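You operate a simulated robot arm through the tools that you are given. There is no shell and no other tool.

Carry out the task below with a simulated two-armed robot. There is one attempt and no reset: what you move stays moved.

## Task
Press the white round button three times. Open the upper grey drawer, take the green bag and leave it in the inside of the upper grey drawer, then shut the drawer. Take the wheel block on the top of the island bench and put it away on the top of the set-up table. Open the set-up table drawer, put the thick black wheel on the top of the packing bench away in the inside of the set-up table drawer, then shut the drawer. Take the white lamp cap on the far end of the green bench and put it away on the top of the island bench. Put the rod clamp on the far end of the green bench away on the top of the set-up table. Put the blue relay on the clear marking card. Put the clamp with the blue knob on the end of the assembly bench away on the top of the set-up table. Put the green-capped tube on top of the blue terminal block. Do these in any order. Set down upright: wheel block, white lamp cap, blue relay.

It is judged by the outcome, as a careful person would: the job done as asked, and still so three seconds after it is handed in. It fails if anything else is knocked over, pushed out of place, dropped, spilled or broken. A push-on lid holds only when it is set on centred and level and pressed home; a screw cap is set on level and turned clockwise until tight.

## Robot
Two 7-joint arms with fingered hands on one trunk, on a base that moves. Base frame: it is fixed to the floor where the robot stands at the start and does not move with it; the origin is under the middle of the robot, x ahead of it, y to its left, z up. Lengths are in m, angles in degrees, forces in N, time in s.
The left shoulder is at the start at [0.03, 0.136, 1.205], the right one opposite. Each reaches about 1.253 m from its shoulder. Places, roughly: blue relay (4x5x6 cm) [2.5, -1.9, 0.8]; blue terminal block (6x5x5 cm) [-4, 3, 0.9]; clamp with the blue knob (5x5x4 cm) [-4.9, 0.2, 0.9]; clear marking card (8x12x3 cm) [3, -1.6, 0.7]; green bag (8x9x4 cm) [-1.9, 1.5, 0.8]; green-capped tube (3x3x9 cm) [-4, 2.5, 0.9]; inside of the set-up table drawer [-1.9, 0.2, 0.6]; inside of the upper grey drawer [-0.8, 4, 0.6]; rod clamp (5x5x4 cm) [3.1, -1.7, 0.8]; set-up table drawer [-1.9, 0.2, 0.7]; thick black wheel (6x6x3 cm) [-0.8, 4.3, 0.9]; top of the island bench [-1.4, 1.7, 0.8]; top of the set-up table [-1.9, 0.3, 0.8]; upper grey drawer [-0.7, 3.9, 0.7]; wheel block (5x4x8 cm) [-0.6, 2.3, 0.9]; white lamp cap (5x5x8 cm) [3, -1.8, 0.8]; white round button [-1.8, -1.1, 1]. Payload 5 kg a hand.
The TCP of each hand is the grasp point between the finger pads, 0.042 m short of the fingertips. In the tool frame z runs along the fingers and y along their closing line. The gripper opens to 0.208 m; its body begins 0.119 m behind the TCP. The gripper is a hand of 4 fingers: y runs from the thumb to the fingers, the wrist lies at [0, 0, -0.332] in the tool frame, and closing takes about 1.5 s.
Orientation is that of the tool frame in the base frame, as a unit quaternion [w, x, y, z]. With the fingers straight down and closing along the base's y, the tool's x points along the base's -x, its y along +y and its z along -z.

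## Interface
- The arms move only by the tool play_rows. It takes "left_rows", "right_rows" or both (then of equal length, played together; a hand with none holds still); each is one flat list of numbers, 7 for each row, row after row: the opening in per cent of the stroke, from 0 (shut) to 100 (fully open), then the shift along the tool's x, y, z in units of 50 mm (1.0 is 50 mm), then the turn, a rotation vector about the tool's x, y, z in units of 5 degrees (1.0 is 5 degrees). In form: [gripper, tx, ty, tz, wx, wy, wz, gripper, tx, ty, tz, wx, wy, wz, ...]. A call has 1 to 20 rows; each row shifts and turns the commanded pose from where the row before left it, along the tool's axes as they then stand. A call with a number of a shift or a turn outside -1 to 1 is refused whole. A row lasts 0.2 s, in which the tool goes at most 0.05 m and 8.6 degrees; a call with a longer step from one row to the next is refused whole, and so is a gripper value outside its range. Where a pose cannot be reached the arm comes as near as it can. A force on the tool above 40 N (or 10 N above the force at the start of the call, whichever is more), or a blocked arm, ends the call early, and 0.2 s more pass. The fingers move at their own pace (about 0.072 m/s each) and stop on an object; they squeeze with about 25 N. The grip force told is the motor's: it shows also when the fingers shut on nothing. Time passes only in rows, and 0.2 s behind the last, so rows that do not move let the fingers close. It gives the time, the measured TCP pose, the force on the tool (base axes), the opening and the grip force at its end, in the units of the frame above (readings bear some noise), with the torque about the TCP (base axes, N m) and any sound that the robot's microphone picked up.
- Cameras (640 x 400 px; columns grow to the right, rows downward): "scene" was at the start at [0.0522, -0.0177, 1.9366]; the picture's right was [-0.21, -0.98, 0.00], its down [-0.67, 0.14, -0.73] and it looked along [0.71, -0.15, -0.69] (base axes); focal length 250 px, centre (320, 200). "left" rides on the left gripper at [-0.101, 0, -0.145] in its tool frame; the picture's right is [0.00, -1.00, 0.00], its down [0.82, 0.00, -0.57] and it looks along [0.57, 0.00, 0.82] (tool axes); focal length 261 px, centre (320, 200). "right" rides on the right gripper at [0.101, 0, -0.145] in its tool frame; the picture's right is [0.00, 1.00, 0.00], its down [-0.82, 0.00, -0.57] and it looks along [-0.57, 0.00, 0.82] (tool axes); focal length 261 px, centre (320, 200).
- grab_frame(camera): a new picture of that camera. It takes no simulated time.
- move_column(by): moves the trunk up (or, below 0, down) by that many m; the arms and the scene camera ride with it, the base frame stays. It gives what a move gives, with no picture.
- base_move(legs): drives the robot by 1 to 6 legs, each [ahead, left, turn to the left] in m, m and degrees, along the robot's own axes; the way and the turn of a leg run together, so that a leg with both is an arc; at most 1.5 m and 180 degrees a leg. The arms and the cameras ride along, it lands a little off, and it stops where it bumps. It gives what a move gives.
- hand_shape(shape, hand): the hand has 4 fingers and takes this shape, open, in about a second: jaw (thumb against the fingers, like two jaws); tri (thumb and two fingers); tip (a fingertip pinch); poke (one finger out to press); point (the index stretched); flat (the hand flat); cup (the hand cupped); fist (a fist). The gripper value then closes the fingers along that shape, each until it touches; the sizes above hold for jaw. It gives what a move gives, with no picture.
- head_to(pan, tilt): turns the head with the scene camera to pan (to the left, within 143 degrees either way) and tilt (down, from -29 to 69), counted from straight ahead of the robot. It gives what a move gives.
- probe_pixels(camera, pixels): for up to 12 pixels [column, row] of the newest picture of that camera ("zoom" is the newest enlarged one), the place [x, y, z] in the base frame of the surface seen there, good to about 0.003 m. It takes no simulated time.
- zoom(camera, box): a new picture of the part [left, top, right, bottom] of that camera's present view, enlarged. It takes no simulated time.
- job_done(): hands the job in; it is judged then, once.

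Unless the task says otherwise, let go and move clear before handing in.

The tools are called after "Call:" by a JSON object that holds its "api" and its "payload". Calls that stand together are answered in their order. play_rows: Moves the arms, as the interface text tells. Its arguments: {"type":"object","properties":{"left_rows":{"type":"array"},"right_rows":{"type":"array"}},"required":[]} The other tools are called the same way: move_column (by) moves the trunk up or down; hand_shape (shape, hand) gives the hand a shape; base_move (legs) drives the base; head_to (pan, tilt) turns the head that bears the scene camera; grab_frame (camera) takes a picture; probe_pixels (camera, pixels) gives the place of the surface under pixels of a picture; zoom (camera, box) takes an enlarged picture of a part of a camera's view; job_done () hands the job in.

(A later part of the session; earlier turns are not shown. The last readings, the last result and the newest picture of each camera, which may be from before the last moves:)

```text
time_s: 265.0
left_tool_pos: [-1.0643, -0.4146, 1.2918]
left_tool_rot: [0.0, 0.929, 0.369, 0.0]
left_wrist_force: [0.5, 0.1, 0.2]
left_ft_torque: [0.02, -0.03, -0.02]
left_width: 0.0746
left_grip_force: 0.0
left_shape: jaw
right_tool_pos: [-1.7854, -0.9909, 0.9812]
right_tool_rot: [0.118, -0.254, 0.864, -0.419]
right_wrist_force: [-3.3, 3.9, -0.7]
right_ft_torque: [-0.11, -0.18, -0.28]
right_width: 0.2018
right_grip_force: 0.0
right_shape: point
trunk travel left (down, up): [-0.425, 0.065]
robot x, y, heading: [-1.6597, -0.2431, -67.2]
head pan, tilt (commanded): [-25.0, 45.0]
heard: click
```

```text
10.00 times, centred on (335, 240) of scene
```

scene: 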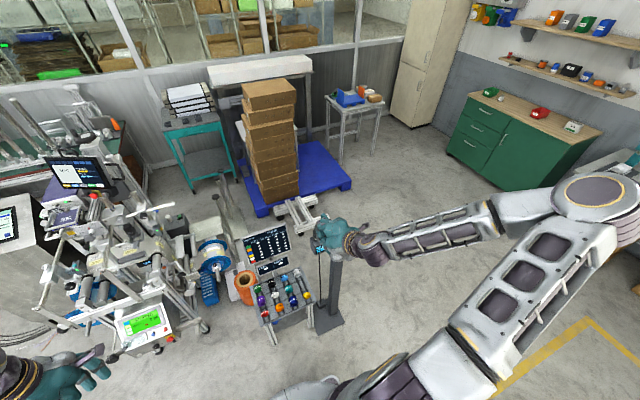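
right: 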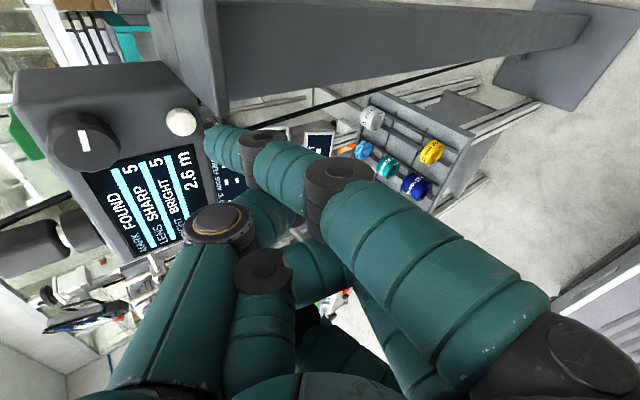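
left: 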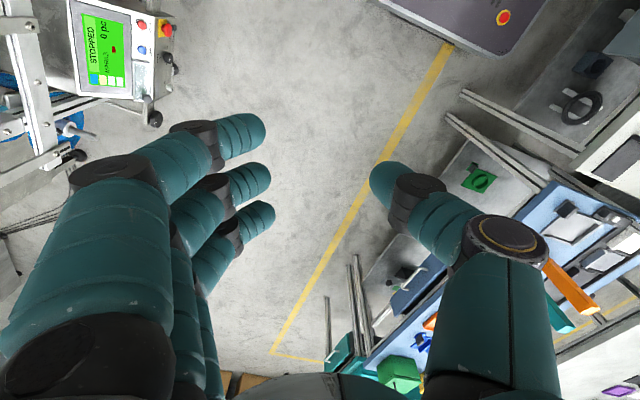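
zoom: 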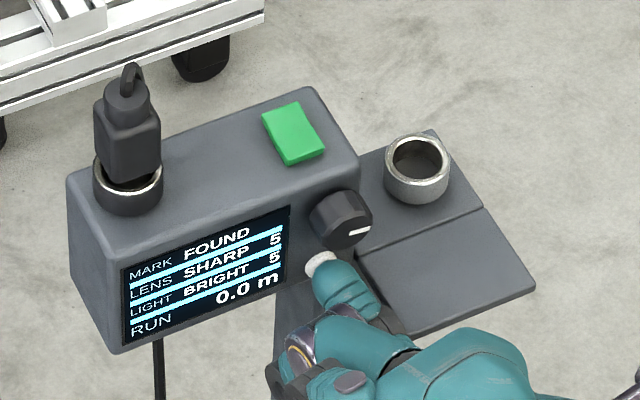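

A click was heard and the display changed (RUN 0.0 m): first press registered. I'll back off 1.2 cm and repeat.

Call:
{"api": "play_rows", "payload": {"right_rows": [0, -0.0013, 0.055, -0.0612, 0, 0, 0, 0, -0.0013, 0.055, -0.0612, 0, 0, 0, 0, -0.0013, 0.055, -0.0612, 0, 0, 0, 0, 0, 0, 0, 0, 0, 0]}}

Call:
{"api": "zoom", "payload": {"camera": "scene", "box": [310, 220, 360, 260]}}

Call:
{"api": "play_rows", "payload": {"right_rows": [0, 0.0013, -0.055, 0.0612, 0, 0, 0, 0, 0.0013, -0.055, 0.0612, 0, 0, 0, 0, 0.0013, -0.055, 0.0612, 0, 0, 0]}}

```text
time_s: 266.0
left_tool_pos: [-1.0638, -0.4135, 1.2903]
left_tool_rot: [0.0, 0.929, 0.369, -0.001]
left_wrist_force: [0.0, 0.1, 0.2]
left_ft_torque: [0.0, 0.02, 0.01]
left_width: 0.0747
left_grip_force: 0.0
left_shape: jaw
right_tool_pos: [-1.7881, -0.9818, 0.9811]
right_tool_rot: [0.118, -0.256, 0.863, -0.419]
right_wrist_force: [-0.1, -0.2, -0.1]
right_ft_torque: [-0.02, -0.02, -0.04]
right_width: 0.0002
right_grip_force: 0.0
right_shape: point
trunk travel left (down, up): [-0.425, 0.065]
robot x, y, heading: [-1.6597, -0.2438, -67.2]
head pan, tilt (commanded): [-25.0, 45.0]
```

```text
10.00 times, centred on (335, 240) of scene
```

zoom: 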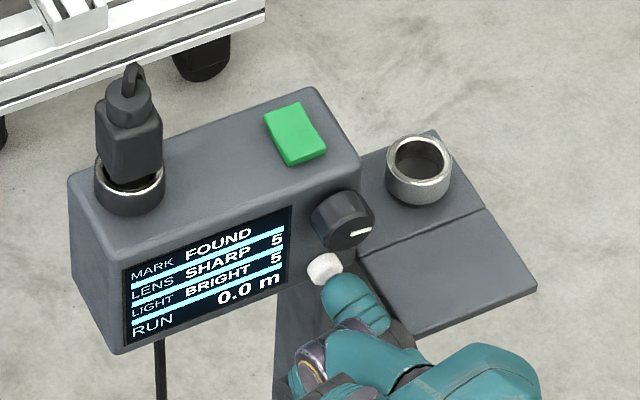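

```text
time_s: 266.8
left_tool_pos: [-1.0655, -0.4115, 1.29]
left_tool_rot: [0.001, 0.93, 0.369, -0.001]
left_wrist_force: [0.0, 0.6, -0.1]
left_ft_torque: [0.02, -0.05, -0.01]
left_width: 0.0743
left_grip_force: 0.1
left_shape: jaw
right_tool_pos: [-1.7831, -0.991, 0.9824]
right_tool_rot: [0.119, -0.254, 0.864, -0.418]
right_wrist_force: [-5.1, 9.9, -0.1]
right_ft_torque: [-0.35, -0.2, -0.45]
right_width: 0.2016
right_grip_force: 0.1
right_shape: point
trunk travel left (down, up): [-0.425, 0.065]
robot x, y, heading: [-1.6608, -0.2423, -67.3]
head pan, tilt (commanded): [-25.0, 45.0]
heard: click
```

Second click heard. Back off and press the third time.

Call:
{"api": "play_rows", "payload": {"right_rows": [0, -0.0013, 0.055, -0.0612, 0, 0, 0, 0, -0.0013, 0.055, -0.0612, 0, 0, 0, 0, -0.0013, 0.055, -0.0612, 0, 0, 0, 0, 0, 0, 0, 0, 0, 0]}}

Call:
{"api": "play_rows", "payload": {"right_rows": [0, 0.0013, -0.055, 0.0612, 0, 0, 0, 0, 0.0013, -0.055, 0.0612, 0, 0, 0, 0, 0.0013, -0.055, 0.0612, 0, 0, 0]}}

```text
time_s: 267.8
left_tool_pos: [-1.0653, -0.4134, 1.2899]
left_tool_rot: [-0.001, 0.929, 0.369, -0.001]
left_wrist_force: [-0.5, -0.4, 0.7]
left_ft_torque: [0.02, 0.02, -0.02]
left_width: 0.0746
left_grip_force: 0.0
left_shape: jaw
right_tool_pos: [-1.7886, -0.9826, 0.9812]
right_tool_rot: [0.12, -0.254, 0.864, -0.419]
right_wrist_force: [0.7, 0.3, -0.2]
right_ft_torque: [-0.02, -0.01, -0.02]
right_width: 0.0
right_grip_force: 0.1
right_shape: point
trunk travel left (down, up): [-0.425, 0.065]
robot x, y, heading: [-1.661, -0.2387, -67.2]
head pan, tilt (commanded): [-25.0, 45.0]
```

```text
time_s: 268.6
left_tool_pos: [-1.0662, -0.4129, 1.2916]
left_tool_rot: [0.0, 0.929, 0.369, -0.001]
left_wrist_force: [-0.3, 1.2, 0.3]
left_ft_torque: [-0.05, 0.03, -0.03]
left_width: 0.0745
left_grip_force: 0.1
left_shape: jaw
right_tool_pos: [-1.7836, -0.9898, 0.9805]
right_tool_rot: [0.118, -0.255, 0.864, -0.417]
right_wrist_force: [-3.5, 7.7, -0.5]
right_ft_torque: [-0.32, -0.2, -0.43]
right_width: 0.0
right_grip_force: 0.2
right_shape: point
trunk travel left (down, up): [-0.425, 0.065]
robot x, y, heading: [-1.6593, -0.2404, -67.4]
head pan, tilt (commanded): [-25.0, 45.0]
heard: click
```

Third click heard. I'll retract straight back along the finger, then raise the hand.

Call:
{"api": "play_rows", "payload": {"right_rows": [0, -0.009, 0.431, -0.509, 0, 0, 0, 0, -0.009, 0.431, -0.509, 0, 0, 0, 0, -0.009, 0.431, -0.509, 0, 0, 0, 0, -0.009, 0.431, -0.509, 0, 0, 0, 0, 0.008, -0.7166, -0.5667, 0, 0, 0, 0, 0.008, -0.7166, -0.5667, 0, 0, 0, 0, 0.008, -0.7166, -0.5667, 0, 0, 0, 0, 0.008, -0.7166, -0.5667, 0, 0, 0, 0, 0.008, -0.7166, -0.5667, 0, 0, 0, 0, 0.008, -0.7166, -0.5667, 0, 0, 0, 0, 0.008, -0.7166, -0.5667, 0, 0, 0]}}

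Call:
{"api": "zoom", "payload": {"camera": "scene", "box": [290, 210, 370, 270]}}

```text
time_s: 271.0
left_tool_pos: [-1.0637, -0.4123, 1.2909]
left_tool_rot: [0.0, 0.929, 0.369, -0.001]
left_wrist_force: [0.5, -0.1, 0.0]
left_ft_torque: [-0.06, 0.09, 0.0]
left_width: 0.0744
left_grip_force: 0.1
left_shape: jaw
right_tool_pos: [-1.8511, -0.8816, 1.2986]
right_tool_rot: [0.119, -0.256, 0.863, -0.418]
right_wrist_force: [2.4, -0.1, 0.7]
right_ft_torque: [-0.05, 0.14, -0.08]
right_width: 0.2017
right_grip_force: 0.1
right_shape: point
trunk travel left (down, up): [-0.425, 0.065]
robot x, y, heading: [-1.6588, -0.2421, -67.3]
head pan, tilt (commanded): [-25.0, 45.0]
```

```text
6.67 times, centred on (330, 240) of scene
```

zoom: 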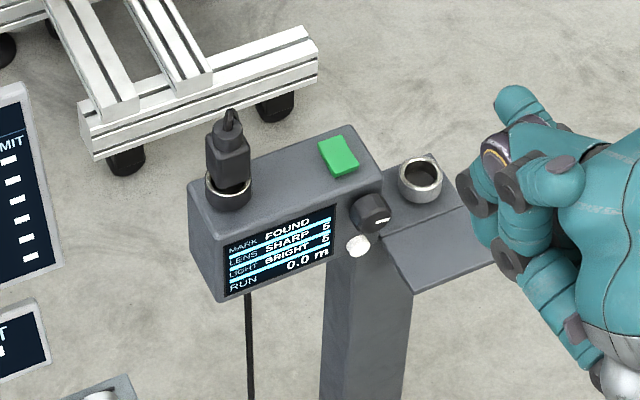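

All three presses are done. I'll bring the right hand back: un-pitch, then un-yaw.

Call:
{"api": "play_rows", "payload": {"right_rows": [0, 0, 0, 0, -1, 0, 0, 0, 0, 0, 0, -1, 0, 0, 0, 0, 0, 0, -1, 0, 0, 0, 0, 0, 0, -1, 0, 0, 0, 0, 0, 0, -1, 0, 0, 0, 0, 0, 0, -1, 0, 0, 0, 0, 0, 0, -1, 0, 0, 0, 0, 0, 0, -1, 0, 0, 0, 0, 0, 0, -1, 0, 0, 0, 0, 0, 0, -1, 0, 0]}}

Call:
{"api": "hand_shape", "payload": {"hand": "right", "shape": "jaw"}}

Call:
{"api": "grab_frame", "payload": {"camera": "scene"}}

```text
time_s: 273.4
left_tool_pos: [-1.0599, -0.413, 1.2888]
left_tool_rot: [-0.001, 0.929, 0.369, -0.001]
left_wrist_force: [1.8, -0.2, 0.0]
left_ft_torque: [0.07, 0.19, 0.0]
left_width: 0.0746
left_grip_force: 0.0
left_shape: jaw
right_tool_pos: [-2.1502, -0.6942, 1.2027]
right_tool_rot: [-0.007, 0.021, 0.997, 0.073]
right_wrist_force: [2.4, -1.7, -0.4]
right_ft_torque: [0.1, 0.4, 0.08]
right_width: 0.2014
right_grip_force: 0.2
right_shape: point
right hand out of reach, approached as far as the arm can: row 5, 6
trunk travel left (down, up): [-0.425, 0.065]
robot x, y, heading: [-1.6578, -0.2484, -67.3]
head pan, tilt (commanded): [-25.0, 45.0]
stopped in row 10 (right hand): the arm was blocked; the commanded pose is now the measured one
```

```text
time_s: 274.3
left_tool_pos: [-1.0645, -0.413, 1.2908]
left_tool_rot: [0.0, 0.929, 0.37, 0.0]
left_wrist_force: [0.5, -0.5, 0.7]
left_ft_torque: [-0.02, -0.07, -0.02]
left_width: 0.0747
left_grip_force: 0.1
left_shape: jaw
right_tool_pos: [-2.1533, -0.6924, 1.2017]
right_tool_rot: [-0.004, 0.02, 0.997, 0.073]
right_wrist_force: [-0.1, 0.3, -0.2]
right_ft_torque: [-0.01, 0.01, -0.02]
right_width: 0.2077
right_grip_force: 0.0
right_shape: jaw
trunk travel left (down, up): [-0.425, 0.065]
robot x, y, heading: [-1.6584, -0.2453, -67.2]
head pan, tilt (commanded): [-25.0, 45.0]
```

```text
taken
```

scene: 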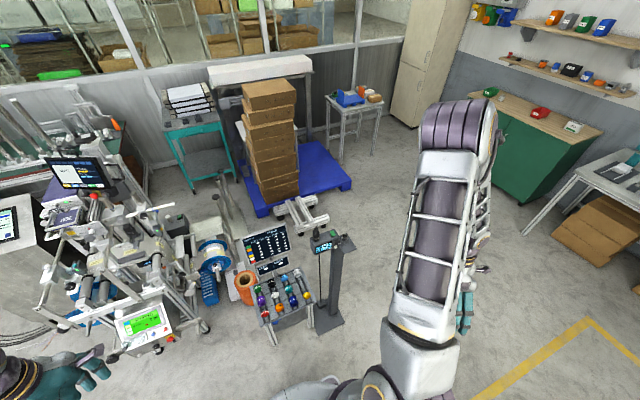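

The hand is now at my right side, nearly pointing down. I'll turn it back to the standard yaw and move it to a neutral position ahead.

Call:
{"api": "play_rows", "payload": {"right_rows": [60, 0, 0, 0, 0.84, 0, 0, 60, 0, 0, 0, 0.84, 0, 0, 60, 0, 0, 0, 0, 0, 0.957, 60, 0, 0, 0, 0, 0, 0.957, 60, 0, 0, 0, 0, 0, 0.957, 60, 0, 0, 0, 0, 0, 0.957, 60, 0, 0, 0, 0, 0, 0.957, 60, 0, 0, 0, 0, 0, 0.957, 60, 0, 0, 0, 0, 0, 0.957, 60, 0, 0, 0, 0, 0, 0.957, 60, 0, 0, 0, 0, 0, 0.957, 60, 0, 0, 0, 0, 0, 0.957, 60, 0, 0, 0, 0, 0, 0.957, 60, 0, 0, 0, 0, 0, 0.957, 60, 0, 0, 0, 0, 0, 0.957, 60, 0, 0, 0, 0, 0, 0.957]}}

Call:
{"api": "grab_frame", "payload": {"camera": "scene"}}

```text
time_s: 277.7
left_tool_pos: [-1.0634, -0.4126, 1.2909]
left_tool_rot: [0.0, 0.929, 0.37, -0.001]
left_wrist_force: [0.3, 0.3, -1.0]
left_ft_torque: [0.01, 0.01, 0.0]
left_width: 0.0744
left_grip_force: 0.1
left_shape: jaw
right_tool_pos: [-2.1517, -0.6955, 1.2016]
right_tool_rot: [-0.005, 0.57, 0.822, -0.005]
right_wrist_force: [0.7, -0.4, 0.4]
right_ft_torque: [0.02, -0.01, -0.02]
right_width: 0.1252
right_grip_force: 0.0
right_shape: jaw
trunk travel left (down, up): [-0.425, 0.065]
robot x, y, heading: [-1.6622, -0.2433, -67.2]
head pan, tilt (commanded): [-25.0, 45.0]
```

```text
taken
```

scene: 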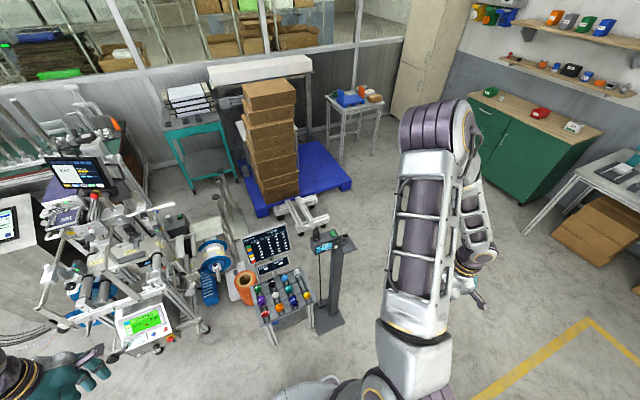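

Call:
{"api": "play_rows", "payload": {"right_rows": [60, -0.397, 0.872, -0.156, 0, 0, 0, 60, -0.397, 0.872, -0.156, 0, 0, 0, 60, -0.397, 0.872, -0.156, 0, 0, 0, 60, -0.397, 0.872, -0.156, 0, 0, 0, 60, -0.397, 0.872, -0.156, 0, 0, 0, 60, -0.397, 0.872, -0.156, 0, 0, 0, 60, -0.397, 0.872, -0.156, 0, 0, 0, 60, -0.397, 0.872, -0.156, 0, 0, 0, 60, -0.397, 0.872, -0.156, 0, 0, 0]}}

Call:
{"api": "head_to", "payload": {"pan": -90, "tilt": 30}}

Call:
{"api": "grab_frame", "payload": {"camera": "scene"}}

Call:
{"api": "head_to", "payload": {"pan": -135, "tilt": 30}}

Call:
{"api": "grab_frame", "payload": {"camera": "scene"}}

```text
time_s: 279.7
left_tool_pos: [-1.063, -0.4122, 1.29]
left_tool_rot: [0.0, 0.929, 0.37, -0.001]
left_wrist_force: [1.2, 0.4, 0.7]
left_ft_torque: [-0.02, 0.13, 0.04]
left_width: 0.0747
left_grip_force: 0.0
left_shape: jaw
right_tool_pos: [-1.7186, -0.7189, 1.2689]
right_tool_rot: [-0.006, 0.57, 0.822, -0.003]
right_wrist_force: [0.4, 0.2, 0.4]
right_ft_torque: [-0.07, 0.14, 0.03]
right_width: 0.1249
right_grip_force: 0.0
right_shape: jaw
trunk travel left (down, up): [-0.425, 0.065]
robot x, y, heading: [-1.6592, -0.2457, -67.3]
head pan, tilt (commanded): [-25.0, 45.0]
```

```text
time_s: 281.1
left_tool_pos: [-1.0638, -0.4136, 1.2909]
left_tool_rot: [0.0, 0.929, 0.369, -0.001]
left_wrist_force: [0.1, -0.3, 0.7]
left_ft_torque: [0.0, -0.01, -0.04]
left_width: 0.0746
left_grip_force: 0.0
left_shape: jaw
right_tool_pos: [-1.7224, -0.7196, 1.2668]
right_tool_rot: [-0.006, 0.569, 0.822, -0.004]
right_wrist_force: [0.1, 0.2, 0.0]
right_ft_torque: [-0.02, -0.02, 0.02]
right_width: 0.1252
right_grip_force: 0.1
right_shape: jaw
trunk travel left (down, up): [-0.425, 0.065]
robot x, y, heading: [-1.6617, -0.2458, -67.4]
head pan, tilt (commanded): [-90.0, 30.0]
```

```text
taken
```

scene: 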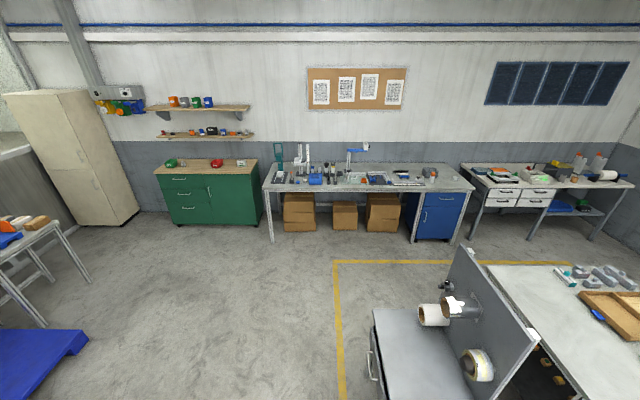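

```text
time_s: 282.2
left_tool_pos: [-1.0642, -0.4126, 1.2912]
left_tool_rot: [0.0, 0.929, 0.37, -0.001]
left_wrist_force: [-0.3, -0.7, 0.1]
left_ft_torque: [-0.02, 0.0, -0.01]
left_width: 0.0745
left_grip_force: 0.1
left_shape: jaw
right_tool_pos: [-1.7196, -0.721, 1.2676]
right_tool_rot: [-0.006, 0.569, 0.822, -0.003]
right_wrist_force: [-0.3, -0.7, -0.3]
right_ft_torque: [0.01, -0.02, 0.03]
right_width: 0.1252
right_grip_force: 0.1
right_shape: jaw
trunk travel left (down, up): [-0.425, 0.065]
robot x, y, heading: [-1.6575, -0.2446, -67.2]
head pan, tilt (commanded): [-135.0, 30.0]
```

```text
taken
```

scene: 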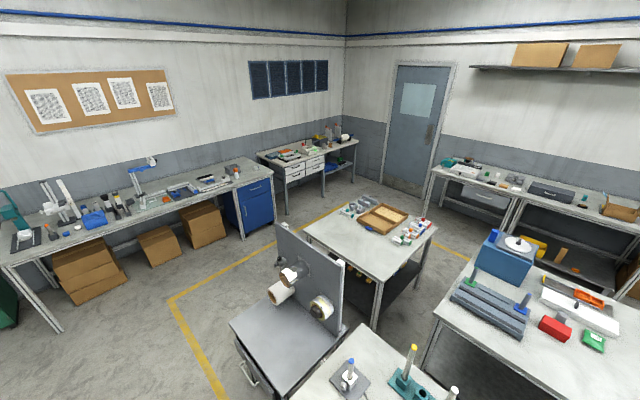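

These views show the layout well: assembly bench on the left wall, the back bench by the door, and a clear yellow-lined aisle around. I'll probe key points.

Call:
{"api": "probe_pixels", "payload": {"camera": "scene", "pixels": [[235, 170], [240, 230], [180, 290], [215, 390], [306, 232], [435, 235], [440, 315], [432, 200], [290, 215], [400, 270], [345, 205], [420, 245]]}}

Call:
{"api": "zoom", "payload": {"camera": "scene", "box": [180, 130, 300, 220]}}

Call:
{"api": "zoom", "payload": {"camera": "scene", "box": [420, 140, 640, 300]}}

```text
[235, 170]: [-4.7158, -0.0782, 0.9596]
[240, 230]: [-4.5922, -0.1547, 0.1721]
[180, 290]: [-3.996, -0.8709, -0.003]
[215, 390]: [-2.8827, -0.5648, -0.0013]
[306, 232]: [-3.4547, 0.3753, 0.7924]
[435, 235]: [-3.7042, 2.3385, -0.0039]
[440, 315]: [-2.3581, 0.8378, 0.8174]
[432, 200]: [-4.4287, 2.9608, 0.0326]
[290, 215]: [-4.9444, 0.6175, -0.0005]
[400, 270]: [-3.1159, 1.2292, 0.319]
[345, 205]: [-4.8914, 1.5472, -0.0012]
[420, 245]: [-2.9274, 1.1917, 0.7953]
```

```text
4.44 times, centred on (240, 175) of scene
```

zoom: 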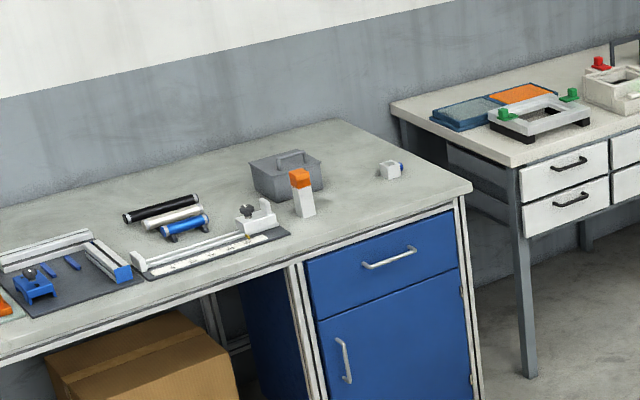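

```text
2.50 times, centred on (530, 220) of scene
```

zoom: 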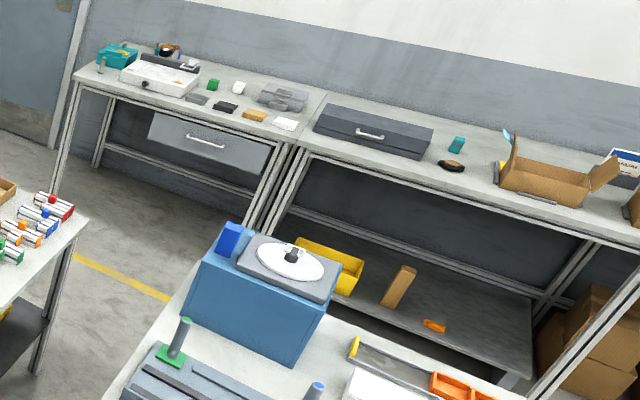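

The blue-knob clamp is the small white block at the assembly bench's right end. I'll do the back-aisle tasks first: turn to face −u, drive to the left corridor, then strafe toward the back.

Call:
{"api": "base_move", "payload": {"legs": [[0, 0, -90], [1.5, 0, 0], [0.45, 0, 0]]}}

Call:
{"api": "head_to", "payload": {"pan": -60, "tilt": 35}}

Call:
{"api": "grab_frame", "payload": {"camera": "scene"}}

```text
time_s: 295.7
left_tool_pos: [-3.609, -1.5984, 1.291]
left_tool_rot: [0.0, 0.919, -0.394, 0.0]
left_wrist_force: [0.2, -0.3, 0.4]
left_ft_torque: [0.01, -0.03, -0.03]
left_width: 0.0745
left_grip_force: 0.0
left_shape: jaw
right_tool_pos: [-3.9197, -0.9422, 1.2672]
right_tool_rot: [-0.007, 0.984, 0.18, 0.002]
right_wrist_force: [0.4, 0.5, 0.5]
right_ft_torque: [0.01, -0.02, 0.01]
right_width: 0.125
right_grip_force: 0.1
right_shape: jaw
trunk travel left (down, up): [-0.425, 0.065]
robot x, y, heading: [-3.4455, -1.0048, -157.3]
head pan, tilt (commanded): [-135.0, 30.0]
```

```text
time_s: 297.1
left_tool_pos: [-3.6094, -1.5961, 1.2905]
left_tool_rot: [0.0, 0.919, -0.395, -0.001]
left_wrist_force: [-0.2, 1.0, -0.5]
left_ft_torque: [-0.03, 0.0, 0.0]
left_width: 0.0746
left_grip_force: 0.0
left_shape: jaw
right_tool_pos: [-3.9187, -0.9418, 1.2681]
right_tool_rot: [-0.007, 0.984, 0.18, 0.001]
right_wrist_force: [0.1, 0.4, -0.3]
right_ft_torque: [-0.02, 0.04, -0.02]
right_width: 0.125
right_grip_force: 0.0
right_shape: jaw
trunk travel left (down, up): [-0.425, 0.065]
robot x, y, heading: [-3.4427, -0.9962, -157.0]
head pan, tilt (commanded): [-60.0, 35.0]
```

```text
taken
```

scene: 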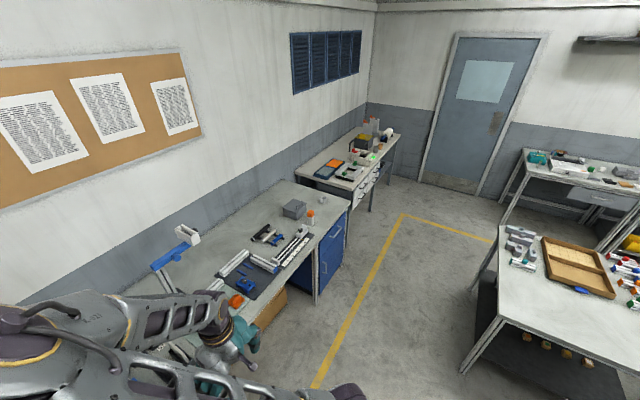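

At (−3.44,−1.0), corridor ahead to the right is clear. Strafing right along it in two legs.

Call:
{"api": "base_move", "payload": {"legs": [[0, -1.35, 0]]}}

Call:
{"api": "grab_frame", "payload": {"camera": "scene"}}

```text
time_s: 303.8
left_tool_pos: [-4.1262, -0.3778, 1.2913]
left_tool_rot: [-0.001, 0.919, -0.393, 0.0]
left_wrist_force: [0.5, 0.3, 0.5]
left_ft_torque: [0.0, 0.01, 0.0]
left_width: 0.0745
left_grip_force: 0.1
left_shape: jaw
right_tool_pos: [-4.4392, 0.2772, 1.268]
right_tool_rot: [-0.007, 0.983, 0.182, 0.001]
right_wrist_force: [0.0, -0.8, -0.6]
right_ft_torque: [0.0, -0.02, 0.02]
right_width: 0.1251
right_grip_force: 0.0
right_shape: jaw
trunk travel left (down, up): [-0.425, 0.065]
robot x, y, heading: [-3.9628, 0.218, -156.6]
head pan, tilt (commanded): [-60.0, 35.0]
```

```text
taken
```

scene: 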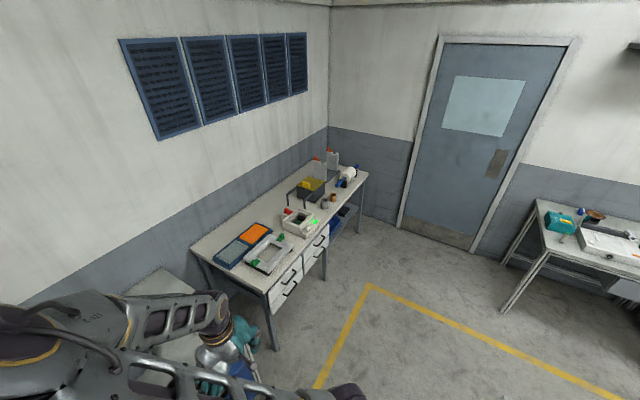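

Continuing to strafe toward the back aisle.

Call:
{"api": "base_move", "payload": {"legs": [[0, -1.3, 0]]}}

Call:
{"api": "head_to", "payload": {"pan": -110, "tilt": 40}}

Call:
{"api": "grab_frame", "payload": {"camera": "scene"}}

```text
time_s: 310.4
left_tool_pos: [-4.6449, 0.8386, 1.2903]
left_tool_rot: [-0.002, 0.917, -0.398, -0.001]
left_wrist_force: [1.3, -0.5, -0.5]
left_ft_torque: [0.0, -0.01, -0.01]
left_width: 0.0745
left_grip_force: 0.1
left_shape: jaw
right_tool_pos: [-4.9499, 1.4967, 1.2677]
right_tool_rot: [-0.006, 0.984, 0.176, 0.001]
right_wrist_force: [-0.3, 0.1, 0.6]
right_ft_torque: [0.0, 0.01, 0.03]
right_width: 0.1252
right_grip_force: 0.0
right_shape: jaw
trunk travel left (down, up): [-0.425, 0.065]
robot x, y, heading: [-4.471, 1.4341, -157.8]
head pan, tilt (commanded): [-60.0, 35.0]
```

```text
time_s: 311.6
left_tool_pos: [-4.6455, 0.8396, 1.2914]
left_tool_rot: [0.0, 0.917, -0.399, -0.001]
left_wrist_force: [1.0, -0.3, -0.1]
left_ft_torque: [-0.01, -0.02, 0.02]
left_width: 0.0744
left_grip_force: 0.0
left_shape: jaw
right_tool_pos: [-4.9495, 1.4975, 1.2666]
right_tool_rot: [-0.006, 0.984, 0.176, 0.001]
right_wrist_force: [0.2, 0.6, -0.5]
right_ft_torque: [-0.02, 0.0, 0.01]
right_width: 0.1251
right_grip_force: 0.0
right_shape: jaw
trunk travel left (down, up): [-0.425, 0.065]
robot x, y, heading: [-4.4738, 1.4352, -157.5]
head pan, tilt (commanded): [-110.0, 40.0]
```

```text
taken
```

scene: 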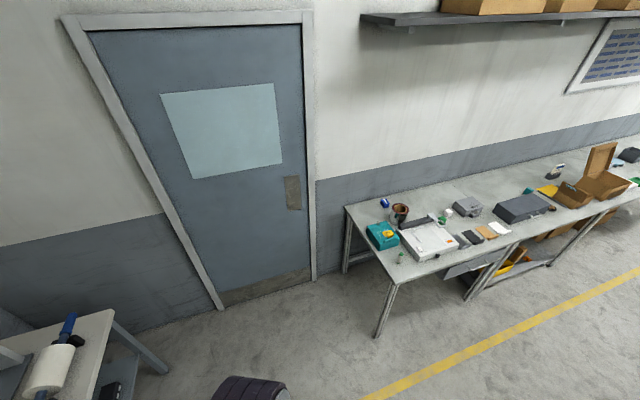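

The small green-capped tube seems to be at (400,257) and a blue block at (384,201) on the near end of the back bench. I'm close, so I'll do that task now: probe and zoom.

Call:
{"api": "zoom", "payload": {"camera": "scene", "box": [340, 180, 520, 300]}}

Call:
{"api": "probe_pixels", "payload": {"camera": "zoom", "pixels": [[215, 270], [215, 290], [155, 75], [158, 85], [208, 110], [160, 190], [370, 115], [205, 310], [20, 90], [40, 75]]}}

```text
3.33 times, centred on (430, 240) of scene
```

zoom: 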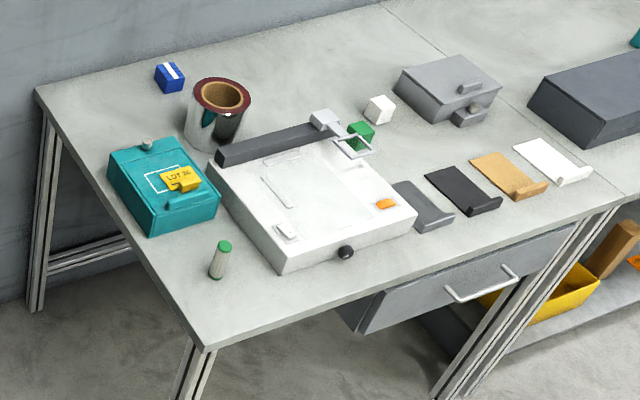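

```text
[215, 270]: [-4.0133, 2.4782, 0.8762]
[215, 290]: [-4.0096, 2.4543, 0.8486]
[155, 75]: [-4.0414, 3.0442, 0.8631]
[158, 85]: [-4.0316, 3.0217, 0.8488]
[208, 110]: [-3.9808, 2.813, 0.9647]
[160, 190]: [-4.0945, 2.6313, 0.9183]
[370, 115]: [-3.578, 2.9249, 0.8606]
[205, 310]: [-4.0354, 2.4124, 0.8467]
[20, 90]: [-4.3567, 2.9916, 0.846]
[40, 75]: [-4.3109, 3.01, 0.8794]
```

The tube stands at about (−4.013,2.48) and the blue terminal block at about (−4.035,3.03). I'll turn to face the bench and move in front of it.

Call:
{"api": "base_move", "payload": {"legs": [[0, 0, -89.5], [0, -1.12, 0], [0.35, 0, 0]]}}

Call:
{"api": "head_to", "payload": {"pan": 0, "tilt": 55}}

Call:
{"api": "grab_frame", "payload": {"camera": "scene"}}

```text
time_s: 323.0
left_tool_pos: [-4.2051, 2.3438, 1.291]
left_tool_rot: [0.001, -0.39, 0.921, -0.001]
left_wrist_force: [-0.9, -0.3, -0.5]
left_ft_torque: [-0.01, -0.01, -0.01]
left_width: 0.0749
left_grip_force: 0.1
left_shape: jaw
right_tool_pos: [-3.5608, 2.6789, 1.2671]
right_tool_rot: [-0.003, 0.834, -0.552, 0.006]
right_wrist_force: [0.7, 0.1, -0.6]
right_ft_torque: [-0.03, 0.01, -0.02]
right_width: 0.1252
right_grip_force: 0.1
right_shape: jaw
trunk travel left (down, up): [-0.425, 0.065]
robot x, y, heading: [-3.6048, 2.1962, 115.3]
head pan, tilt (commanded): [-110.0, 40.0]
```

```text
time_s: 324.9
left_tool_pos: [-4.2044, 2.3423, 1.2906]
left_tool_rot: [0.0, -0.389, 0.921, -0.001]
left_wrist_force: [0.6, 0.5, -0.4]
left_ft_torque: [0.01, 0.03, 0.01]
left_width: 0.0746
left_grip_force: 0.1
left_shape: jaw
right_tool_pos: [-3.5629, 2.6779, 1.2672]
right_tool_rot: [-0.004, 0.834, -0.552, 0.006]
right_wrist_force: [0.0, -0.1, -0.1]
right_ft_torque: [-0.02, -0.04, 0.0]
right_width: 0.1252
right_grip_force: 0.1
right_shape: jaw
trunk travel left (down, up): [-0.425, 0.065]
robot x, y, heading: [-3.6013, 2.2, 115.5]
head pan, tilt (commanded): [0.0, 55.0]
```

```text
taken
```

scene: 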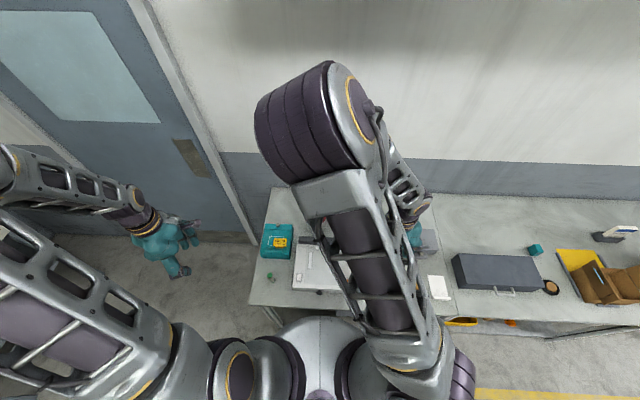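

My right elbow blocks the scene view. I'll move the right hand further right to swing the elbow aside.

Call:
{"api": "play_rows", "payload": {"right_rows": [60, 0.16, -0.875, 0, 0, 0, 0, 60, 0.16, -0.875, 0, 0, 0, 0, 60, 0.16, -0.875, 0, 0, 0, 0, 60, 0.16, -0.875, 0, 0, 0, 0, 60, 0.16, -0.875, 0, 0, 0, 0, 60, 0.16, -0.875, 0, 0, 0, 0]}}

Call:
{"api": "grab_frame", "payload": {"camera": "scene"}}

Call:
{"api": "grab_frame", "payload": {"camera": "left"}}

```text
time_s: 326.2
left_tool_pos: [-4.2032, 2.3435, 1.2919]
left_tool_rot: [-0.001, -0.39, 0.921, -0.001]
left_wrist_force: [0.8, 0.9, 0.0]
left_ft_torque: [-0.07, 0.08, 0.0]
left_width: 0.0746
left_grip_force: 0.1
left_shape: jaw
right_tool_pos: [-3.3004, 2.7412, 1.2736]
right_tool_rot: [-0.003, 0.834, -0.551, 0.005]
right_wrist_force: [0.2, 0.2, -0.1]
right_ft_torque: [-0.08, 0.11, -0.02]
right_width: 0.1251
right_grip_force: 0.1
right_shape: jaw
trunk travel left (down, up): [-0.425, 0.065]
robot x, y, heading: [-3.6055, 2.201, 115.2]
head pan, tilt (commanded): [0.0, 55.0]
```

```text
taken
```

scene: 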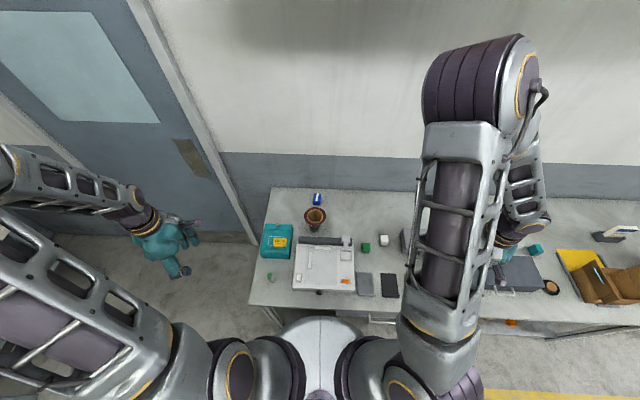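

```text
taken
```

left: 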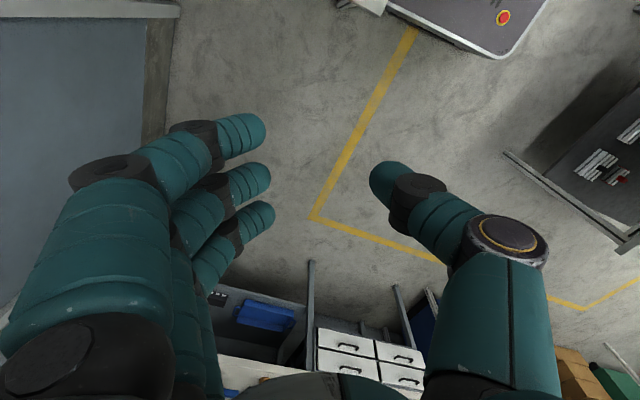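

Good: the tube (270,277) and the blue block (318,198) are visible. I'll edge 8 cm forward and square up, then probe both.

Call:
{"api": "base_move", "payload": {"legs": [[0.08, 0, -2.2]]}}

Call:
{"api": "grab_frame", "payload": {"camera": "scene"}}

Call:
{"api": "zoom", "payload": {"camera": "scene", "box": [240, 170, 400, 310]}}

```text
time_s: 327.3
left_tool_pos: [-4.2313, 2.4391, 1.2905]
left_tool_rot: [0.001, -0.372, 0.928, -0.001]
left_wrist_force: [0.4, 1.0, 0.1]
left_ft_torque: [-0.15, -0.03, 0.0]
left_width: 0.0744
left_grip_force: 0.1
left_shape: jaw
right_tool_pos: [-3.315, 2.8032, 1.2749]
right_tool_rot: [-0.004, 0.824, -0.566, 0.005]
right_wrist_force: [-0.7, -0.2, -0.1]
right_ft_torque: [-0.1, -0.03, 0.0]
right_width: 0.1251
right_grip_force: 0.0
right_shape: jaw
trunk travel left (down, up): [-0.425, 0.065]
robot x, y, heading: [-3.6326, 2.2726, 113.3]
head pan, tilt (commanded): [0.0, 55.0]
```

```text
taken
```

scene: 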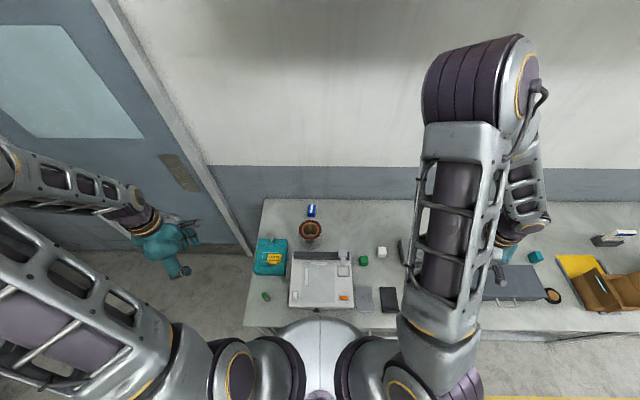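

```text
2.86 times, centred on (320, 240) of scene
```

zoom: 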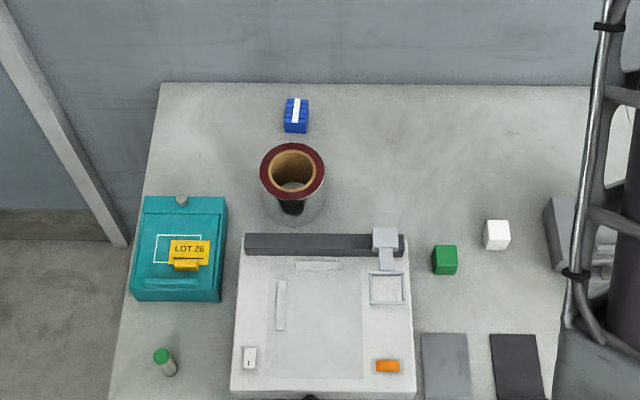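

Call:
{"api": "probe_pixels", "payload": {"camera": "zoom", "pixels": [[163, 355], [168, 368], [290, 103], [303, 103], [296, 108], [290, 128], [303, 128], [286, 115], [293, 150], [180, 260], [293, 210]]}}

Call:
{"api": "zoom", "payload": {"camera": "scene", "box": [295, 195, 330, 220]}}

Call:
{"api": "probe_pixels", "payload": {"camera": "zoom", "pixels": [[260, 155], [340, 150], [260, 195], [345, 195], [305, 175], [260, 235], [345, 235], [300, 240]]}}

```text
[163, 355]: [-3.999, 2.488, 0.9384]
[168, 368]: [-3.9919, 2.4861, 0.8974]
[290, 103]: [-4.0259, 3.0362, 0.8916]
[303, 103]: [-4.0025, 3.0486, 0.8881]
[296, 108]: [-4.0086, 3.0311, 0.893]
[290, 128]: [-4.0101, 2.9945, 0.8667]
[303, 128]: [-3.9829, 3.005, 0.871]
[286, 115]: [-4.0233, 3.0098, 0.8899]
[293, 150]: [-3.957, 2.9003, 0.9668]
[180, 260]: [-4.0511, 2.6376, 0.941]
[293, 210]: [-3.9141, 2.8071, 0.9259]
```

```text
16.00 times, centred on (312, 208) of scene
```

zoom: 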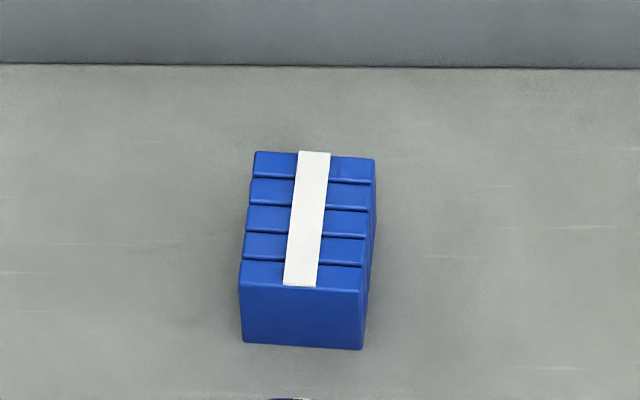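

```text
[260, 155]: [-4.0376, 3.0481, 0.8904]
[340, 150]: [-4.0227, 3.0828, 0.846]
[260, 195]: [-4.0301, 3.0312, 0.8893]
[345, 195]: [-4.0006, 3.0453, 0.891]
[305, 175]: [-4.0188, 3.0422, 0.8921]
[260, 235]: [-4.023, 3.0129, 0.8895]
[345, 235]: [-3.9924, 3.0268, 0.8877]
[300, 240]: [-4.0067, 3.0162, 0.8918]
```

Block top centre is about (−4.010,3.026,0.890). Now a close look at the tube.

Call:
{"api": "zoom", "payload": {"camera": "scene", "box": [250, 280, 285, 308]}}

Call:
{"api": "probe_pixels", "payload": {"camera": "zoom", "pixels": [[265, 190], [250, 180], [285, 185], [265, 205], [275, 240], [290, 265], [300, 240], [230, 260], [266, 175]]}}

```text
14.29 times, centred on (268, 294) of scene
```

zoom: 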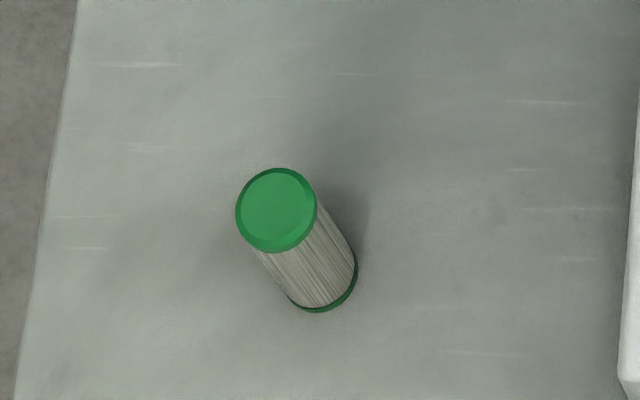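

```text
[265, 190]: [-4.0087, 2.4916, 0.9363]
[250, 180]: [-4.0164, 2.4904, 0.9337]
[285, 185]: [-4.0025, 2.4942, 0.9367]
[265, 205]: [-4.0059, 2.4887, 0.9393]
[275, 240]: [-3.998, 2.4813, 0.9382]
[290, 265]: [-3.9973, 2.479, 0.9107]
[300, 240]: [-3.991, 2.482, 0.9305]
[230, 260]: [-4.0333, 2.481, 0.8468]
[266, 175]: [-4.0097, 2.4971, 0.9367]
```

The tube is upright at (−4.0025,2.4885), top 0.938. The wall is right behind the block, so I'll use the right hand (its camera sits on my side). Moving the left hand back and the right hand above the tube.

Call:
{"api": "play_rows", "payload": {"left_rows": [36, 0.348, -0.93, 0, 0, 0, 0, 36, 0.348, -0.93, 0, 0, 0, 0, 36, 0.348, -0.93, 0, 0, 0, 0, 36, 0.348, -0.93, 0, 0, 0, 0, 36, 0.348, -0.93, 0, 0, 0, 0]}}

Call:
{"api": "play_rows", "payload": {"right_rows": [40, 0.059, 0.943, 0.219, 0, 0, 0, 40, 0.059, 0.943, 0.219, 0, 0, 0, 40, 0.059, 0.943, 0.219, 0, 0, 0, 40, 0.059, 0.943, 0.219, 0, 0, 0, 40, 0.059, 0.943, 0.219, 0, 0, 0, 40, 0.059, 0.943, 0.219, 0, 0, 0, 40, 0.059, 0.943, 0.219, 0, 0, 0, 40, 0.059, 0.943, 0.219, 0, 0, 0, 40, 0.059, 0.943, 0.219, 0, 0, 0, 40, 0.059, 0.943, 0.219, 0, 0, 0, 40, 0.059, 0.943, 0.219, 0, 0, 0, 40, 0.059, 0.943, 0.219, 0, 0, 0, 40, 0.059, 0.943, 0.219, 0, 0, 0, 40, 0.059, 0.943, 0.219, 0, 0, 0, 40, 0.059, 0.943, 0.219, 0, 0, 0, 40, 0.059, 0.943, 0.219, 0, 0, 0]}}

Call:
{"api": "grab_frame", "payload": {"camera": "right"}}

Call:
{"api": "grab_frame", "payload": {"camera": "scene"}}

```text
time_s: 328.5
left_tool_pos: [-4.1705, 2.2114, 1.2958]
left_tool_rot: [0.001, -0.371, 0.928, -0.001]
left_wrist_force: [0.9, -0.7, -0.1]
left_ft_torque: [0.02, -0.01, 0.01]
left_width: 0.0749
left_grip_force: 0.0
left_shape: jaw
left hand out of reach, approached as far as the arm can: row 4, 5
right_tool_pos: [-3.3154, 2.8006, 1.275]
right_tool_rot: [-0.004, 0.823, -0.568, 0.006]
right_wrist_force: [0.0, 0.0, -0.3]
right_ft_torque: [0.0, 0.01, -0.04]
right_width: 0.1252
right_grip_force: 0.1
right_shape: jaw
trunk travel left (down, up): [-0.425, 0.065]
robot x, y, heading: [-3.635, 2.2721, 113.4]
head pan, tilt (commanded): [0.0, 55.0]
```

```text
time_s: 331.9
left_tool_pos: [-4.1709, 2.211, 1.2948]
left_tool_rot: [0.001, -0.373, 0.928, 0.002]
left_wrist_force: [-0.8, -1.2, 0.3]
left_ft_torque: [0.05, -0.1, 0.02]
left_width: 0.0744
left_grip_force: 0.0
left_shape: jaw
right_tool_pos: [-4.0117, 2.5077, 1.1016]
right_tool_rot: [0.007, 0.817, -0.576, 0.002]
right_wrist_force: [0.0, -1.3, -1.4]
right_ft_torque: [0.07, -0.01, 0.0]
right_width: 0.0834
right_grip_force: 0.0
right_shape: jaw
right hand out of reach, approached as far as the arm can: row 5, 6
trunk travel left (down, up): [-0.425, 0.065]
robot x, y, heading: [-3.6332, 2.2723, 113.2]
head pan, tilt (commanded): [0.0, 55.0]
```

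```text
taken
```

right: 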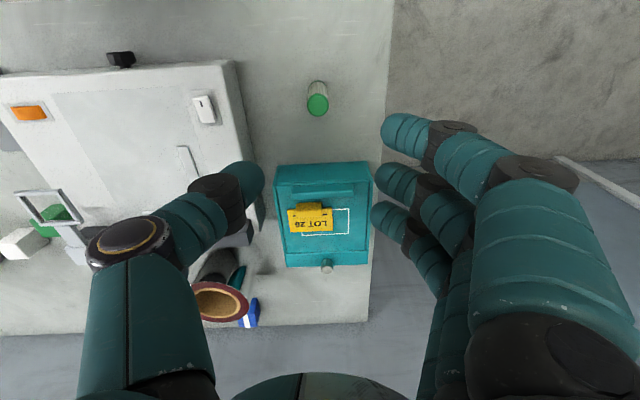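

```text
taken
```

scene: 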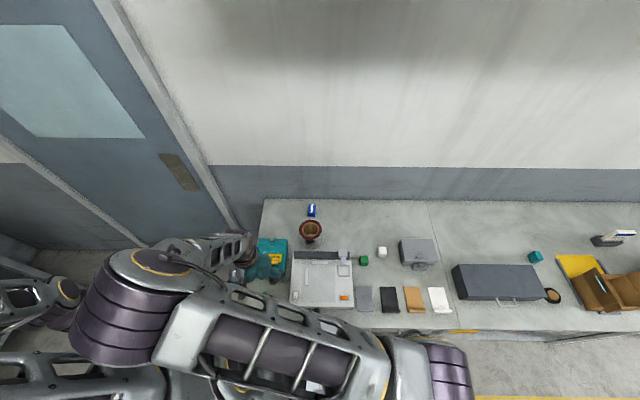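

The right arm had to cross awkwardly. Better: use the left hand pitched ~40° so that its camera clears the wall. First I'll return the right arm to its side.

Call:
{"api": "play_rows", "payload": {"right_rows": [40, -0.059, -0.943, -0.219, 0, 0, 0, 40, -0.059, -0.943, -0.219, 0, 0, 0, 40, -0.059, -0.943, -0.219, 0, 0, 0, 40, -0.059, -0.943, -0.219, 0, 0, 0, 40, -0.059, -0.943, -0.219, 0, 0, 0, 40, -0.059, -0.943, -0.219, 0, 0, 0, 40, -0.059, -0.943, -0.219, 0, 0, 0, 40, -0.059, -0.943, -0.219, 0, 0, 0, 40, -0.059, -0.943, -0.219, 0, 0, 0, 40, -0.059, -0.943, -0.219, 0, 0, 0, 40, -0.059, -0.943, -0.219, 0, 0, 0, 40, -0.059, -0.943, -0.219, 0, 0, 0, 40, -0.059, -0.943, -0.219, 0, 0, 0, 40, -0.059, -0.943, -0.219, 0, 0, 0, 40, -0.059, -0.943, -0.219, 0, 0, 0]}}

Call:
{"api": "grab_frame", "payload": {"camera": "scene"}}

```text
time_s: 335.1
left_tool_pos: [-4.1682, 2.2125, 1.2955]
left_tool_rot: [0.001, -0.374, 0.928, -0.001]
left_wrist_force: [-0.3, -0.1, 0.2]
left_ft_torque: [-0.05, 0.09, 0.02]
left_width: 0.075
left_grip_force: 0.1
left_shape: jaw
right_tool_pos: [-3.3618, 2.8016, 1.2595]
right_tool_rot: [-0.003, 0.824, -0.566, 0.005]
right_wrist_force: [0.9, 1.0, -0.3]
right_ft_torque: [-0.05, 0.07, 0.0]
right_width: 0.083
right_grip_force: 0.2
right_shape: jaw
right hand out of reach, approached as far as the arm can: row 9
trunk travel left (down, up): [-0.425, 0.065]
robot x, y, heading: [-3.6357, 2.2739, 113.2]
head pan, tilt (commanded): [0.0, 55.0]
```

```text
taken
```

scene: 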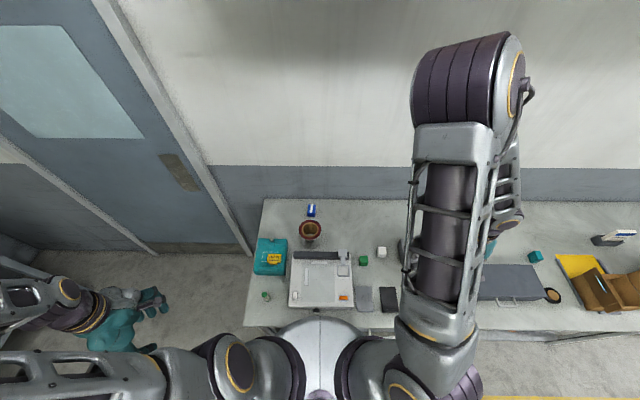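

Left arm needs more distance for the pitched grasp of the tube, so I'll back the base 0.27 m, then set the left hand's yaw and pitch.

Call:
{"api": "base_move", "payload": {"legs": [[-0.27, 0, 0]]}}

Call:
{"api": "play_rows", "payload": {"left_rows": [36, 0, 0, 0, 0, 0, -0.993, 36, 0, 0, 0, 0, 0, -0.993, 36, 0, 0, 0, 0, 0, -0.993, 36, 0, 0, 0, 0, 0, -0.993, 36, 0, 0, 0, 0, 0, -0.993, 36, 0, 0, 0, 0, 0, -0.993, 36, 0, 0, 0, 0, 0, -0.993, 36, 0, 0, 0, 0, 0, -0.993, 36, 0, 0, 0, 0, 0, -0.993, 36, 0, 0, 0, 0, 0, -0.993, 36, 0, 0, 0, 0, 0, -0.993, 36, 0, 0, 0, 0, 0, -0.993, 36, 0, 0, 0, 0, 0, -0.993, 36, 0, 0, 0, 0, 0, -0.993]}}

Call:
{"api": "grab_frame", "payload": {"camera": "scene"}}

```text
time_s: 337.0
left_tool_pos: [-4.0634, 1.9637, 1.2955]
left_tool_rot: [0.002, -0.376, 0.927, -0.001]
left_wrist_force: [0.2, 0.2, 0.6]
left_ft_torque: [0.03, 0.01, 0.0]
left_width: 0.0748
left_grip_force: 0.1
left_shape: jaw
right_tool_pos: [-3.26, 2.5564, 1.2587]
right_tool_rot: [-0.004, 0.825, -0.565, 0.006]
right_wrist_force: [0.9, 0.0, -1.5]
right_ft_torque: [0.0, -0.02, 0.01]
right_width: 0.083
right_grip_force: 0.0
right_shape: jaw
trunk travel left (down, up): [-0.425, 0.065]
robot x, y, heading: [-3.5298, 2.0256, 113.2]
head pan, tilt (commanded): [0.0, 55.0]
```

```text
time_s: 340.0
left_tool_pos: [-4.0629, 1.9631, 1.2946]
left_tool_rot: [-0.002, 0.837, -0.547, 0.003]
left_wrist_force: [-0.3, 0.5, -1.4]
left_ft_torque: [0.03, 0.02, 0.04]
left_width: 0.0746
left_grip_force: 0.1
left_shape: jaw
right_tool_pos: [-3.2597, 2.5553, 1.2602]
right_tool_rot: [-0.003, 0.826, -0.564, 0.005]
right_wrist_force: [-0.1, -0.3, -0.1]
right_ft_torque: [-0.02, 0.0, -0.03]
right_width: 0.0832
right_grip_force: 0.1
right_shape: jaw
trunk travel left (down, up): [-0.425, 0.065]
robot x, y, heading: [-3.5283, 2.0299, 113.6]
head pan, tilt (commanded): [0.0, 55.0]
```

```text
taken
```

scene: 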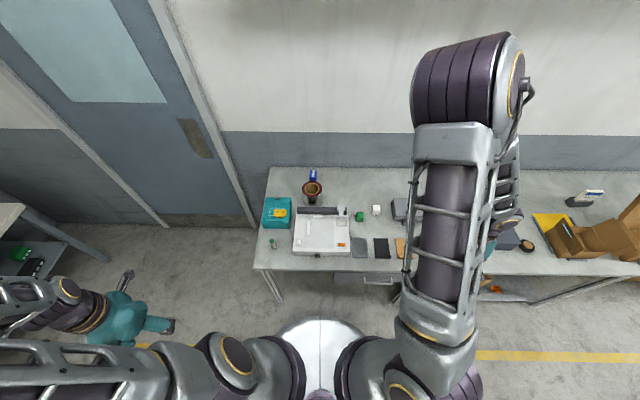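

Left hand yaw is standard now. I'll bring it above the tube and pitch it 35°.

Call:
{"api": "play_rows", "payload": {"left_rows": [36, -0.767, -0.456, 0.173, 0, 0, 0, 36, -0.767, -0.456, 0.173, 0, 0, 0, 36, -0.767, -0.456, 0.173, 0, 0, 0, 36, -0.767, -0.456, 0.173, 0, 0, 0, 36, -0.767, -0.456, 0.173, 0, 0, 0, 36, -0.767, -0.456, 0.173, 0, 0, 0, 36, -0.767, -0.456, 0.173, 0, 0, 0, 36, -0.767, -0.456, 0.173, 0, 0, 0, 36, -0.767, -0.456, 0.173, 0, 0, 0, 36, -0.767, -0.456, 0.173, 0, 0, 0, 36, -0.767, -0.456, 0.173, 0, 0, 0, 36, 0, 0, 0, 0, -1, 0, 36, 0, 0, 0, 0, -1, 0, 36, 0, 0, 0, 0, -1, 0, 36, 0, 0, 0, 0, -1, 0, 36, 0, 0, 0, 0, -1, 0, 36, 0, 0, 0, 0, -1, 0, 36, 0, 0, 0, 0, -1, 0]}}

Call:
{"api": "grab_frame", "payload": {"camera": "left"}}

Call:
{"api": "grab_frame", "payload": {"camera": "scene"}}

```text
time_s: 343.8
left_tool_pos: [-4.0044, 2.4504, 1.202]
left_tool_rot: [-0.168, 0.797, -0.523, -0.251]
left_wrist_force: [-0.9, -0.5, 0.7]
left_ft_torque: [0.0, -0.06, -0.07]
left_width: 0.0748
left_grip_force: 0.0
left_shape: jaw
left hand out of reach, approached as far as the arm can: row 2
right_tool_pos: [-3.2606, 2.5556, 1.2599]
right_tool_rot: [-0.004, 0.826, -0.564, 0.005]
right_wrist_force: [-0.3, -0.1, 0.4]
right_ft_torque: [-0.01, -0.06, 0.01]
right_width: 0.0832
right_grip_force: 0.1
right_shape: jaw
trunk travel left (down, up): [-0.425, 0.065]
robot x, y, heading: [-3.5288, 2.0249, 113.4]
head pan, tilt (commanded): [0.0, 55.0]
```

```text
taken
```

left: 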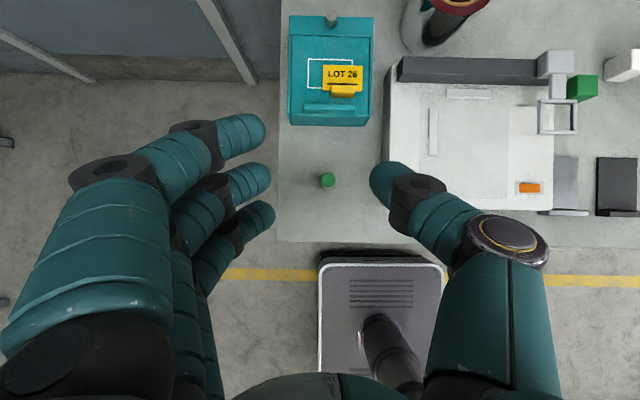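

```text
taken
```

scene: 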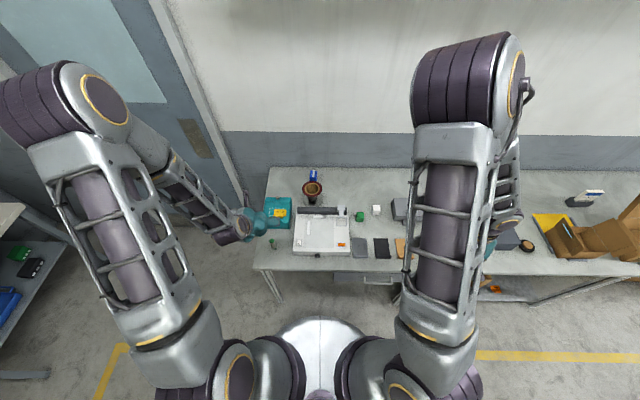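

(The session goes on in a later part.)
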